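You operate a simulated robot arm through the tools that you are given. There is no shell and no other tool. Be economical: measure what you need, move in short steps, check, and stop when the job is done.

Carry out the task below with a simulated robot arm. There is one attempt and no reset: what you move stays moved.

TASK
Put one of the digital gauges from the top of the steel table on top of the steel plate.

It is judged by the outcome, as a careful person would: the job done as asked, and still so three seconds after it is handed in. It fails if anything else is knocked over, pushed out of place, dropped, spilled or broken.

THE ROBOT
A 7-joint arm with a two-finger parallel gripper, fixed in place. Base frame: the origin is at the foot of the arm, x ahead of it, y to its left, z up; the work surface is at about z = 0. Lengths are in cm, angles in degrees, forces in N, time in s.
With the tool pointing down near the work surface it reaches from about 24 to 62 cm from the base axis. Its first joint turns from -66.0 to 66.0 degrees. Payload 2.6 kg.
Tool frame: the origin (TCP) lies between the finger pads and is the grasp point; the fingertips stand 3 cm ahead of it; z points along the fingers, y is the line along which they close. The gripper opens to 9.4 cm. The fingers are 2.8 cm wide and 1 cm thick; the gripper's body (5 by 9.6 cm) begins 5.5 cm behind the TCP.
Orientation is told as [roll, pitch, yaw] about the base's x, y, z axes, in that order, counted from this pose: with the fingers straight down and closing along the base's y, the tool's x points along the base's -x, its y along +y and its z along -z.

THE INTERFACE
- The arm moves only by the tool send_rows. Its arguments are lists of equal length, an entry for each row: "offset": the shift along the tool's x, y, z in units of 500 mm (1.0 is 500 mm), a list of three; "turn": the turn, a rotation vector about the tool's x, y, z in units of 180 degrees (1.0 is 180 degrees), a list of three; "hand": the gripper command, from -1 (fully open) to 1 (shut), values between in proportion. In form: {"offset": [[tx, ty, tz], ...], "turn": [[ax, ay, az], ...], "hand": [hand, ...]}. A call has 1 to 12 rows; each row is the pose to reach, as a shift and turn from the pose commanded when the call began, along the tool's axes at that moment. A call with a number of a shift or a turn outside -1 to 1 is refused whole. A row lasts 0.2 s, in which the tool goes at most 5 cm and 8.6 degrees; a call with a longer step from one row to the next is refused whole, and so is a gripper value outside its range. A pose out of reach is approached as far as the arm can. The call stops where the force on the tool passes 40 N (or 10 N more than at its start, if that is more) or the arm is blocked; 0.2 s more then pass. The fingers move at their own pace (about 7.2 cm/s each) and stop on an object; they squeeze with about 38 N. The grip force told is the motor's: it shows also when the fingers shut on nothing. Time passes only in rows, and 0.2 s behind the last, so rows that repeat a pose let the fingers close. It gives the time, the measured TCP pose, the force on the tool (base axes), the opening and the grip force at its end, in the units of the frame above (readings bear some noise).
- Cameras (640 x 400 px; columns grow to the right, rows downward): "scene" is fixed at [3.04, 43.75, 54.97]; the picture's right is [-0.78, -0.62, 0.00], its down [-0.44, 0.55, -0.71] and it looks along [0.44, -0.56, -0.70] (base axes); focal length 301 px, centre (320, 200). "wrist" rides on the gripper at [-3.7, 0, -5.8] in the tool frame; the picture's right is [0.00, -1.00, 0.00], its down [0.97, 0.00, -0.24] and it looks along [0.24, 0.00, 0.97] (tool axes); focal length 218 px, centre (320, 200).
- grab_frame(camera): a new picture of that camera. No time passes.
- locate(camera, pixels): for up to 12 pixels [column, row] of the newest picture of that camera ("zoom" is the newest enlarged one), the place [x, y, z] in the base frame of the surface seen there, good to about 0.2 cm. No time passes.
- close_up(camera, box): a new picture of the part [left, top, right, bottom] of that camera's present view, enlarged. No time passes.
- sign_off(): hands the job in; it is judged then, once.

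Work in short steps. Measure before you move; look again where a grasp or a placing could have gone wrong, and mend it. You have 60 turns and 26 pictures in all, the two below and enlarged ones among them. Open the gripper and draw the arm clear of the work before you hand the job in, unless the task says otherwise; then end with one line.

The tools are called after ">>>" by a JSON object that holds its "op" and its "data". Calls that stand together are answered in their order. send_rows: Moves the arm, as the interface text tells. Its arguments: {"type":"object","properties":{"offset":{"type":"array"},"turn":{"type":"array"},"hand":{"type":"array"}},"required":["offset","turn","hand"]} The other tools are called the same way: grab_frame (camera) takes a picture; locate (camera, pixels) gives the place of the surface under pixels of a picture; close_up (camera, box) takes an enlarged picture of a part of a camera's view; sign_off () hands the job in.

At the start:

```text
clock: 0.0
eef_pos: [34.2, 18.34, 31.62]
tool_rot: [0.0, 0.0, 0.0]
ft_force: [-0.9, 0.6, -0.9]
opening: 9.42
gripper_force: 0.0
```

scene: 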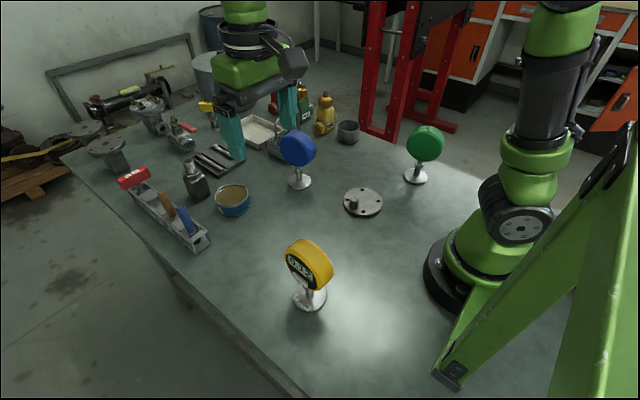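
wrist: 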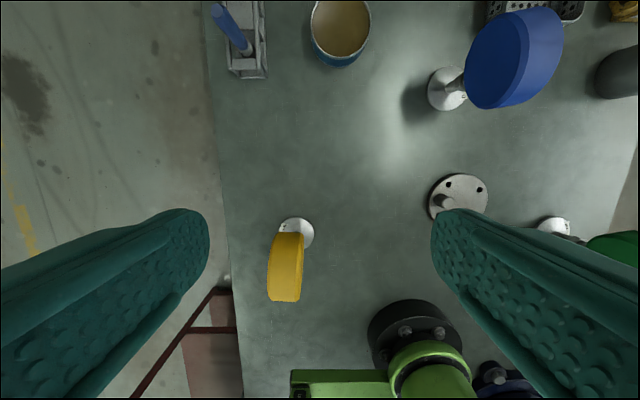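

I see three gauges (yellow, blue, green) and a round plate with a stud near scene (363,202). I'll enlarge that area and measure.

>>> {"op": "close_up", "data": {"camera": "scene", "box": [240, 110, 480, 320]}}

>>> {"op": "locate", "data": {"camera": "scene", "pixels": [[346, 203], [381, 202], [363, 190], [363, 214], [354, 202], [310, 300], [306, 255], [320, 255], [298, 182], [298, 150], [415, 177], [425, 140]]}}

>>> {"op": "close_up", "data": {"camera": "wrist", "box": [220, 120, 520, 320]}}

```text
1.90 times, centred on (360, 215) of scene
```

zoom: 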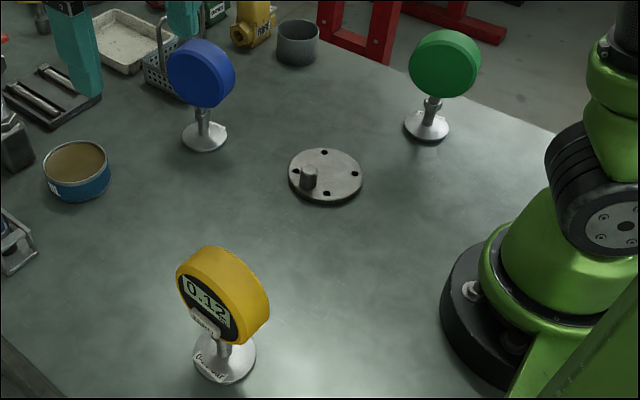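

```text
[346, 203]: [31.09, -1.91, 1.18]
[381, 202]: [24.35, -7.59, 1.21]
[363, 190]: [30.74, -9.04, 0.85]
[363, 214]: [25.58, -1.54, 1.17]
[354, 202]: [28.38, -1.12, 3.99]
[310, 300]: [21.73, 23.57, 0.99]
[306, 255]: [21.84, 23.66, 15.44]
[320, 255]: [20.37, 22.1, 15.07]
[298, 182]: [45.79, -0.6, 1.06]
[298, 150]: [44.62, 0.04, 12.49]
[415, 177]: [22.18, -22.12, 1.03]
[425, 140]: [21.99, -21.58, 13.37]
```

```text
2.00 times, centred on (370, 220) of wrist
```

zoom: 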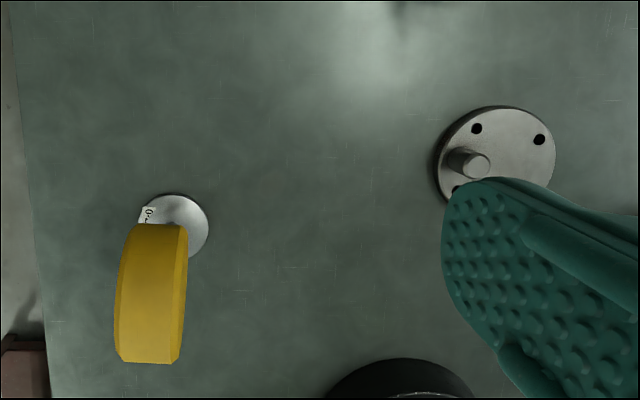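

The yellow gauge's thin direction runs nearly along y, which suits the gripper. I'll measure the plate, its stud and the yellow gauge more finely in the wrist zoom.

>>> {"op": "locate", "data": {"camera": "zoom", "pixels": [[475, 165], [450, 158], [555, 155], [500, 108], [440, 160], [128, 230], [187, 230], [118, 355], [178, 358], [150, 290], [205, 225], [170, 197]]}}

>>> {"op": "close_up", "data": {"camera": "scene", "box": [333, 177, 393, 222]}}

>>> {"op": "locate", "data": {"camera": "zoom", "pixels": [[226, 205], [222, 260], [190, 250], [255, 250], [120, 215], [540, 215], [330, 85], [330, 330]]}}

```text
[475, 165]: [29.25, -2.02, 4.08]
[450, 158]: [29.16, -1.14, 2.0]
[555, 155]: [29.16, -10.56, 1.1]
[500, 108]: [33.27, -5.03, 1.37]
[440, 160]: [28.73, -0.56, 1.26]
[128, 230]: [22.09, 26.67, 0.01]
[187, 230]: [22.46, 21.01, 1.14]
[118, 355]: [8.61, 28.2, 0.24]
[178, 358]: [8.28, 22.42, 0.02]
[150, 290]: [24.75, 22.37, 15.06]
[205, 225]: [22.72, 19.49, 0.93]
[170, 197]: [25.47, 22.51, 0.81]
```

```text
8.89 times, centred on (363, 200) of scene
```

zoom: 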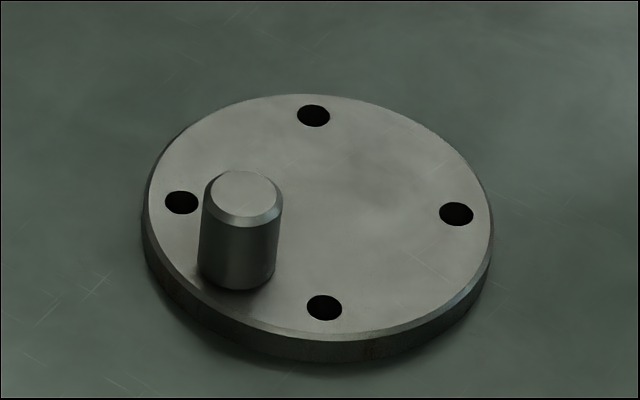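

```text
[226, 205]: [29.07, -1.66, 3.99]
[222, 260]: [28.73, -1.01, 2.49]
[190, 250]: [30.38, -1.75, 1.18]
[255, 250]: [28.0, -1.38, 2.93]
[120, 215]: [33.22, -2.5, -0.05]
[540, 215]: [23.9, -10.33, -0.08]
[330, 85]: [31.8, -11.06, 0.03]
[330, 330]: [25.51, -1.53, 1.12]
```

Next I'll take more rim points of the plate and look closely at the yellow gauge.

>>> {"op": "locate", "data": {"camera": "zoom", "pixels": [[156, 190], [484, 215], [300, 100], [340, 328], [200, 125], [440, 145], [450, 290], [180, 280]]}}

>>> {"op": "close_up", "data": {"camera": "scene", "box": [260, 230, 360, 320]}}

>>> {"op": "locate", "data": {"camera": "zoom", "pixels": [[240, 60], [340, 100], [400, 150], [440, 240], [300, 50], [240, 250], [180, 340], [260, 280], [360, 230], [290, 290], [400, 290], [180, 120]]}}

```text
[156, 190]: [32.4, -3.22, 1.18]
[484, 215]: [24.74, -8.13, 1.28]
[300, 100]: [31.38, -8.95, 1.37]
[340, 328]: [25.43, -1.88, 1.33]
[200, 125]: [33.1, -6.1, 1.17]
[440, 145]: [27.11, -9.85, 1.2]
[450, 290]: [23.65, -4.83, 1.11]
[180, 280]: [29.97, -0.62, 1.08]
```

```text
4.44 times, centred on (310, 275) of scene
```

zoom: 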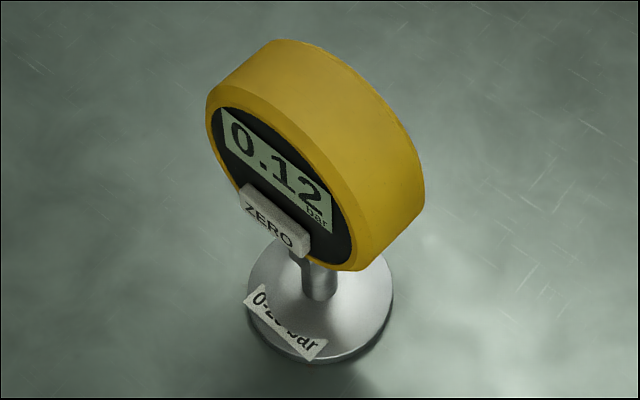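

```text
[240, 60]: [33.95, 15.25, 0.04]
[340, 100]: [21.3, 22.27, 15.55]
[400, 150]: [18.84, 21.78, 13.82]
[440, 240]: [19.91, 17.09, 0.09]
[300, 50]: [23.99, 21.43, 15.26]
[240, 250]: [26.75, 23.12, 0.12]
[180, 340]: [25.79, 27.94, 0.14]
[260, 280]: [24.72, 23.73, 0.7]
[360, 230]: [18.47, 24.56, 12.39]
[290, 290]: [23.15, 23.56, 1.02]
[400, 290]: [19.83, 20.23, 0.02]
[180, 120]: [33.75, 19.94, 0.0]
```

I'll find the face normal and head thickness.

>>> {"op": "locate", "data": {"camera": "zoom", "pixels": [[230, 125], [340, 240], [270, 140], [310, 190], [225, 165], [290, 45], [420, 190], [262, 98], [300, 130], [275, 215], [318, 285], [330, 80]]}}

```text
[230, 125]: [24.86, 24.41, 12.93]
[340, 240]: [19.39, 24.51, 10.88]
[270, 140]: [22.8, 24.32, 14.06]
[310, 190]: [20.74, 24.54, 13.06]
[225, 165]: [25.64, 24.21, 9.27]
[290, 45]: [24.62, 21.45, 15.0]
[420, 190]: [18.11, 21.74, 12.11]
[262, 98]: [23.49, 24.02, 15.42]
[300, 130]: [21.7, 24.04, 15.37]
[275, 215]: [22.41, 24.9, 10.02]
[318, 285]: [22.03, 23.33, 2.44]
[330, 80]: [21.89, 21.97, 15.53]
```

Yellow head: centre about (22.0, 23.0), y from 21.5 to 24.4, top z 15.6, button around z 10. I'll move above it with the gripper open.

>>> {"op": "send_rows", "data": {"offset": [[0.061, 0.0233, 0.04], [0.122, 0.0466, 0.08], [0.183, 0.07, 0.12], [0.244, 0.0932, 0.16], [0.244, 0.0932, 0.212], [0.244, 0.0932, 0.212]], "turn": [[0, 0, 0], [0, 0, 0], [0, 0, 0], [0, 0, 0], [0, 0, 0], [0, 0, 0]], "hand": [-1, -1, -1, -1, -1, -1]}}

>>> {"op": "grab_frame", "data": {"camera": "wrist"}}

```text
clock: 1.4
eef_pos: [22.12, 23.0, 20.93]
tool_rot: [0.1, 0.0, 0.0]
ft_force: [0.1, 0.4, 0.5]
opening: 9.4
gripper_force: 0.0
```

```text
19 pictures are left
```

wrist: 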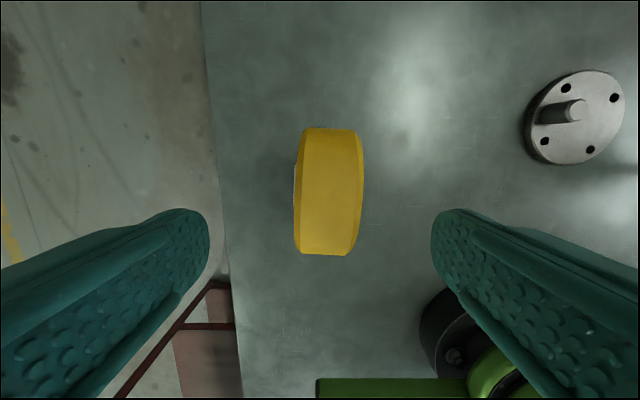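

>>> {"op": "locate", "data": {"camera": "wrist", "pixels": [[303, 160], [303, 235], [353, 160], [347, 235], [328, 195], [328, 135], [325, 248]]}}

```text
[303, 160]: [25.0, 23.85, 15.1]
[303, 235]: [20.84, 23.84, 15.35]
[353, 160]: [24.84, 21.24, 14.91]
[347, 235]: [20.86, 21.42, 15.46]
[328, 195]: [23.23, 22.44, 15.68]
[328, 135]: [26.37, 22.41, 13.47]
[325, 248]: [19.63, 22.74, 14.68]
```

Head centre refines to about (22.6, 22.65). I'll descend to z 14 with the fingers straddling it.

>>> {"op": "send_rows", "data": {"offset": [[-0.01, -0.007, 0.04], [-0.01, -0.007, 0.08], [-0.01, -0.007, 0.12], [-0.01, -0.007, 0.14], [-0.01, -0.007, 0.14]], "turn": [[0, 0, 0], [0, 0, 0], [0, 0, 0], [0, 0, 0], [0, 0, 0]], "hand": [-1, -1, -1, -1, -1]}}

>>> {"op": "close_up", "data": {"camera": "scene", "box": [240, 170, 400, 330]}}

```text
clock: 2.6
eef_pos: [22.5, 22.6, 13.94]
tool_rot: [0.0, 0.0, 0.0]
ft_force: [1.4, -0.3, -0.9]
opening: 9.39
gripper_force: 0.1
```

```text
2.50 times, centred on (320, 250) of scene
```

zoom: 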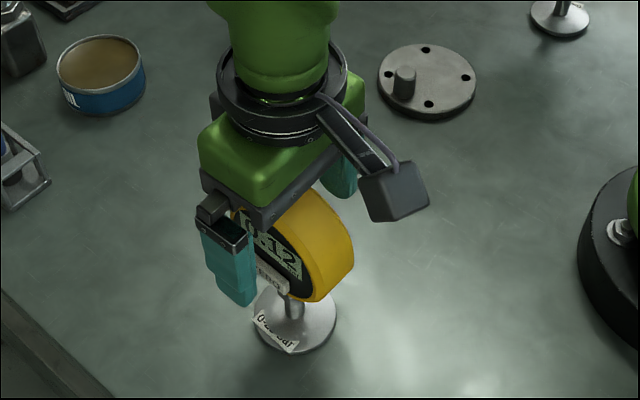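

The fingers straddle the head. I'll close gradually.

>>> {"op": "send_rows", "data": {"offset": [[0, 0, 0], [0, 0, 0], [0, 0, 0], [0, 0, 0], [0, 0, 0], [0, 0, 0], [0, 0, 0], [0, 0, 0]], "turn": [[0, 0, 0], [0, 0, 0], [0, 0, 0], [0, 0, 0], [0, 0, 0], [0, 0, 0], [0, 0, 0], [0, 0, 0]], "hand": [-0.5, 0, 0.15, 0.3, 0.5, 1, 1, 1]}}

```text
clock: 4.4
eef_pos: [22.56, 22.52, 13.89]
tool_rot: [-0.1, 0.0, 0.0]
ft_force: [1.6, -0.5, 0.4]
opening: 4.19
gripper_force: 38.0
```

Gripped at 4.19 cm, a little wider than I measured. I'll lift slightly and check.

>>> {"op": "send_rows", "data": {"offset": [[0, 0, -0.02], [0, 0, -0.04], [0, 0, -0.06]], "turn": [[0, 0, 0], [0, 0, 0], [0, 0, 0]], "hand": [1, 1, 1]}}

>>> {"op": "close_up", "data": {"camera": "scene", "box": [250, 170, 390, 320]}}

>>> {"op": "grab_frame", "data": {"camera": "wrist"}}

```text
clock: 5.2
eef_pos: [22.44, 22.48, 16.87]
tool_rot: [0.0, -0.1, 0.0]
ft_force: [0.2, 0.2, -3.8]
opening: 4.18
gripper_force: 38.2
```

```text
2.67 times, centred on (320, 245) of scene
```

zoom: 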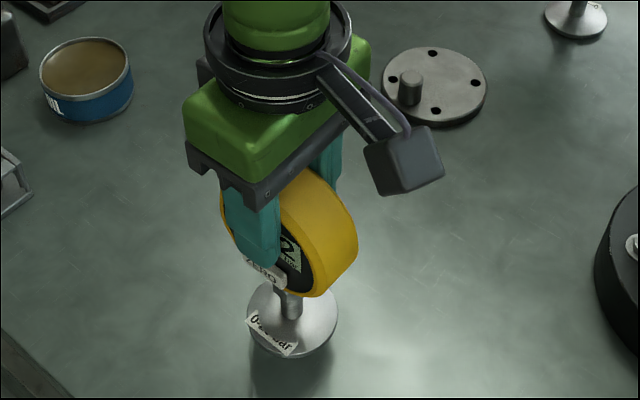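

```text
16 pictures are left
```

wrist: 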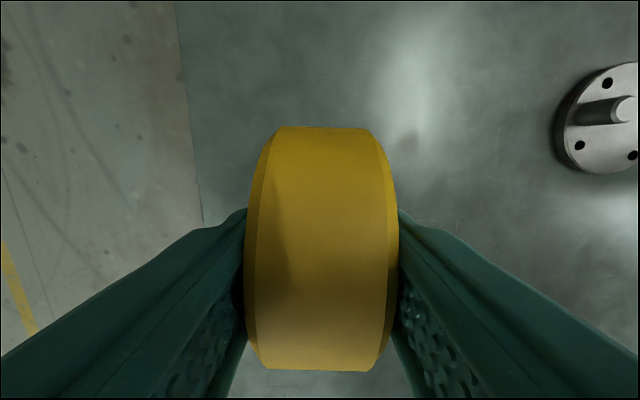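

Lift is good. I'll measure the base relative to the TCP.

>>> {"op": "locate", "data": {"camera": "zoom", "pixels": [[249, 310], [335, 315], [315, 346], [325, 290], [262, 288], [270, 345], [290, 300], [292, 358], [330, 335]]}}

```text
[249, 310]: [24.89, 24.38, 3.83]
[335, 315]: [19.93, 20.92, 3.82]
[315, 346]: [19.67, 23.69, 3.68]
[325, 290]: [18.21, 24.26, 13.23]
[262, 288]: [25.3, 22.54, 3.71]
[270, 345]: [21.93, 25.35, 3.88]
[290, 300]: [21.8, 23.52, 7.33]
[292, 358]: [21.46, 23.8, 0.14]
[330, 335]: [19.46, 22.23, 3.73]
```

The base centre sits under the TCP (r ≈ 3.0, bottom level). I'll raise and carry to above the plate at (28.0, -6.6), opposite the stud.

>>> {"op": "send_rows", "data": {"offset": [[0, 0, -0.04], [0, 0, -0.09], [-0.03, -0.03, -0.1], [-0.06, -0.09, -0.1], [-0.09, -0.16, -0.1], [-0.11, -0.235, -0.1], [-0.13, -0.31, -0.1], [-0.13, -0.385, -0.1], [-0.13, -0.455, -0.1], [-0.12, -0.52, -0.1], [-0.111, -0.565, -0.1], [-0.111, -0.583, -0.1]], "turn": [[0, 0, 0], [0, 0, 0], [0, 0, 0], [0, 0, 0], [0, 0, 0], [0, 0, 0], [0, 0, 0], [0, 0, 0], [0, 0, 0], [0, 0, 0], [0, 0, 0], [0, 0, 0]], "hand": [1, 1, 1, 1, 1, 1, 1, 1, 1, 1, 1, 1]}}

>>> {"op": "close_up", "data": {"camera": "scene", "box": [290, 90, 450, 230]}}

```text
clock: 7.8
eef_pos: [28.1, -6.66, 21.99]
tool_rot: [0.0, 0.1, -0.1]
ft_force: [0.0, 0.7, -2.8]
opening: 4.13
gripper_force: 38.1
```

```text
2.86 times, centred on (370, 160) of scene
```

zoom: 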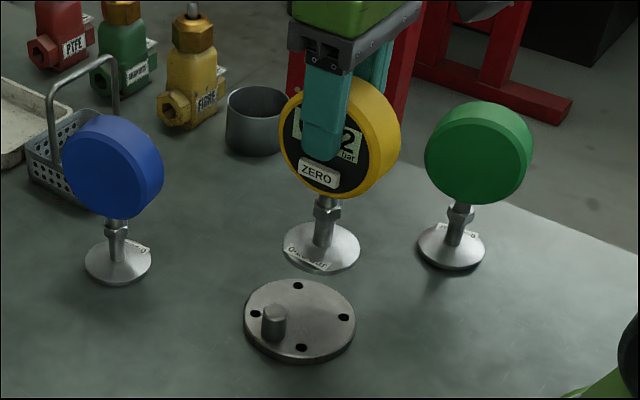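

Carried well. I'll check the base rim and the plate again before lowering.

>>> {"op": "locate", "data": {"camera": "zoom", "pixels": [[288, 245], [355, 245], [300, 262], [335, 262], [350, 235], [300, 230], [253, 295], [348, 295], [300, 350], [275, 310]]}}

```text
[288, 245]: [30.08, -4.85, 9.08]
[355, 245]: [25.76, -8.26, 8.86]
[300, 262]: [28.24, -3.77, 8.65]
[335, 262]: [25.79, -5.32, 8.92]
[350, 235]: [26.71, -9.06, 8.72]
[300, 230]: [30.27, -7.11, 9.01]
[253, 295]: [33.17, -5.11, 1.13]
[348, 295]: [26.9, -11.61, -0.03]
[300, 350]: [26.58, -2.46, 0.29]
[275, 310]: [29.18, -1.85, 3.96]
```

Base centre (27.95, -6.5), level, with about 0.6 cm clearance to the stud. I'll shift 0.2 cm away from it and lower to just above the plate.

>>> {"op": "send_rows", "data": {"offset": [[0, -0.004, 0.04], [0, -0.004, 0.08], [0, -0.004, 0.11], [0, -0.004, 0.128], [0, -0.004, 0.128]], "turn": [[0, 0, 0], [0, 0, 0], [0, 0, 0], [0, 0, 0], [0, 0, 0]], "hand": [1, 1, 1, 1, 1]}}

>>> {"op": "close_up", "data": {"camera": "scene", "box": [310, 120, 420, 230]}}

```text
clock: 9.0
eef_pos: [28.04, -6.9, 15.56]
tool_rot: [-0.1, 0.1, 0.0]
ft_force: [-0.2, 0.6, -4.4]
opening: 4.13
gripper_force: 37.7
```

```text
3.64 times, centred on (365, 175) of scene
```

zoom: 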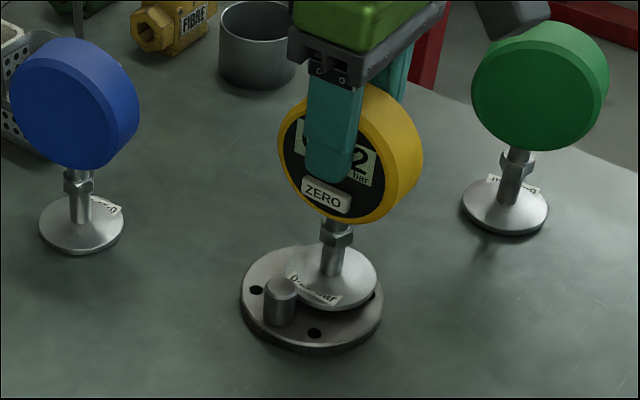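

Just above the plate and clear of the stud; I'll lower in millimetre steps until the force shows contact.

>>> {"op": "send_rows", "data": {"offset": [[0, 0, 0.003], [0, 0, 0.006], [0, 0, 0.008], [0, 0, 0.008]], "turn": [[0, 0, 0], [0, 0, 0], [0, 0, 0], [0, 0, 0]], "hand": [1, 1, 1, 1]}}

```text
clock: 10.0
eef_pos: [27.94, -6.69, 15.16]
tool_rot: [0.0, -0.1, 0.0]
ft_force: [0.8, -1.6, -4.8]
opening: 4.12
gripper_force: 37.2
```

>>> {"op": "send_rows", "data": {"offset": [[0, 0, 0.001], [0, 0, 0.002], [0, 0, 0.003], [0, 0, 0.003]], "turn": [[0, 0, 0], [0, 0, 0], [0, 0, 0], [0, 0, 0]], "hand": [1, 1, 1, 1]}}

>>> {"op": "close_up", "data": {"camera": "scene", "box": [335, 165, 395, 220]}}

```text
clock: 11.0
eef_pos: [28.24, -6.89, 15.09]
tool_rot: [0.0, -0.1, -0.1]
ft_force: [-10.4, 0.4, 30.5]
opening: 4.11
gripper_force: 38.0
```

```text
7.27 times, centred on (365, 192) of scene
```

zoom: 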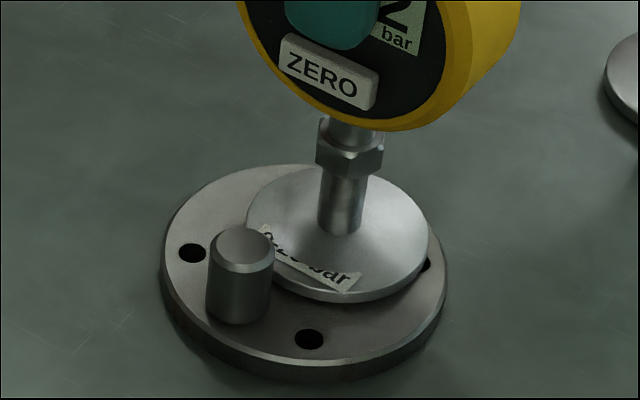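

Contact (about 30 N) with the base flat on the plate. I'll ease off by about 1 mm, then open slowly, only as far as needed.

>>> {"op": "send_rows", "data": {"offset": [[0, 0, -0.001], [0, 0, -0.0015], [0, 0, -0.0015], [0, 0, -0.0015], [0, 0, -0.0015], [0, 0, -0.0015], [0, 0, -0.0015]], "turn": [[0, 0, 0], [0, 0, 0], [0, 0, 0], [0, 0, 0], [0, 0, 0], [0, 0, 0], [0, 0, 0]], "hand": [1, 1, 0.1, -0.1, -0.3, -0.6, -0.8]}}

>>> {"op": "close_up", "data": {"camera": "scene", "box": [310, 110, 420, 230]}}

```text
clock: 12.6
eef_pos: [28.1, -6.69, 15.03]
tool_rot: [-0.1, 0.0, -0.1]
ft_force: [-0.3, -0.5, 0.4]
opening: 8.46
gripper_force: 0.1
```

```text
3.33 times, centred on (365, 170) of scene
```

zoom: 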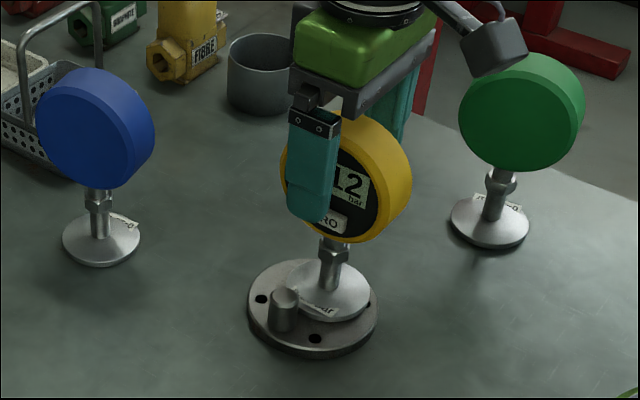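

Released and standing upright. I'll rise straight up and clear, then look.

>>> {"op": "send_rows", "data": {"offset": [[0, 0, -0.03], [0, 0, -0.08], [0, 0, -0.14], [0, 0, -0.2], [-0.05, 0.05, -0.27], [-0.1, 0.1, -0.32], [-0.12, 0.15, -0.33], [-0.12, 0.15, -0.33]], "turn": [[0, 0, 0], [0, 0, 0], [0, 0, 0], [0, 0, 0], [0, 0, 0], [0, 0, 0], [0, 0, 0], [0, 0, 0]], "hand": [-0.8, -0.8, -0.8, -0.8, -1, -1, -1, -1]}}

>>> {"op": "grab_frame", "data": {"camera": "scene"}}

>>> {"op": "grab_frame", "data": {"camera": "wrist"}}

```text
clock: 14.4
eef_pos: [33.89, 0.69, 31.61]
tool_rot: [0.0, 0.1, -0.1]
ft_force: [0.3, 0.6, 0.5]
opening: 9.39
gripper_force: 0.0
```

```text
11 pictures are left
```

scene: 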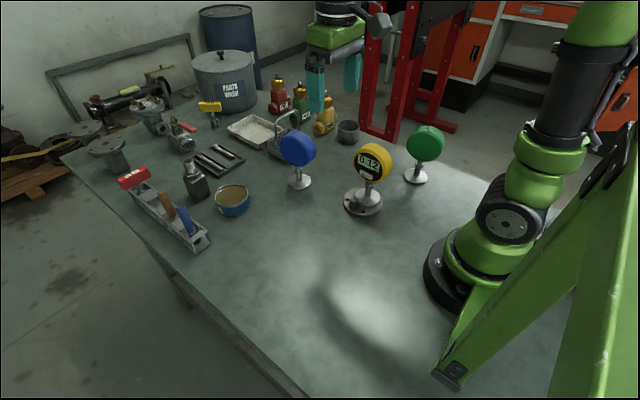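

```text
10 pictures are left
```

wrist: 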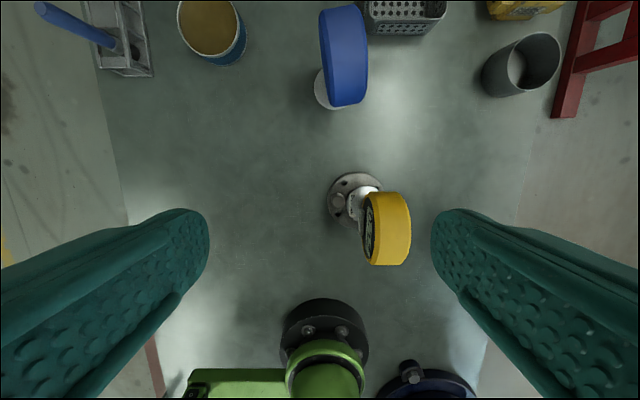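

The gauge stands on the plate, nothing else has moved, and the arm is clear, so I'm handing in.

>>> {"op": "sign_off", "data": {}}

```text
The job is handed in.
```

The yellow digital gauge is standing upright on top of the steel plate, and the other objects on the table look undisturbed in the last pictures.
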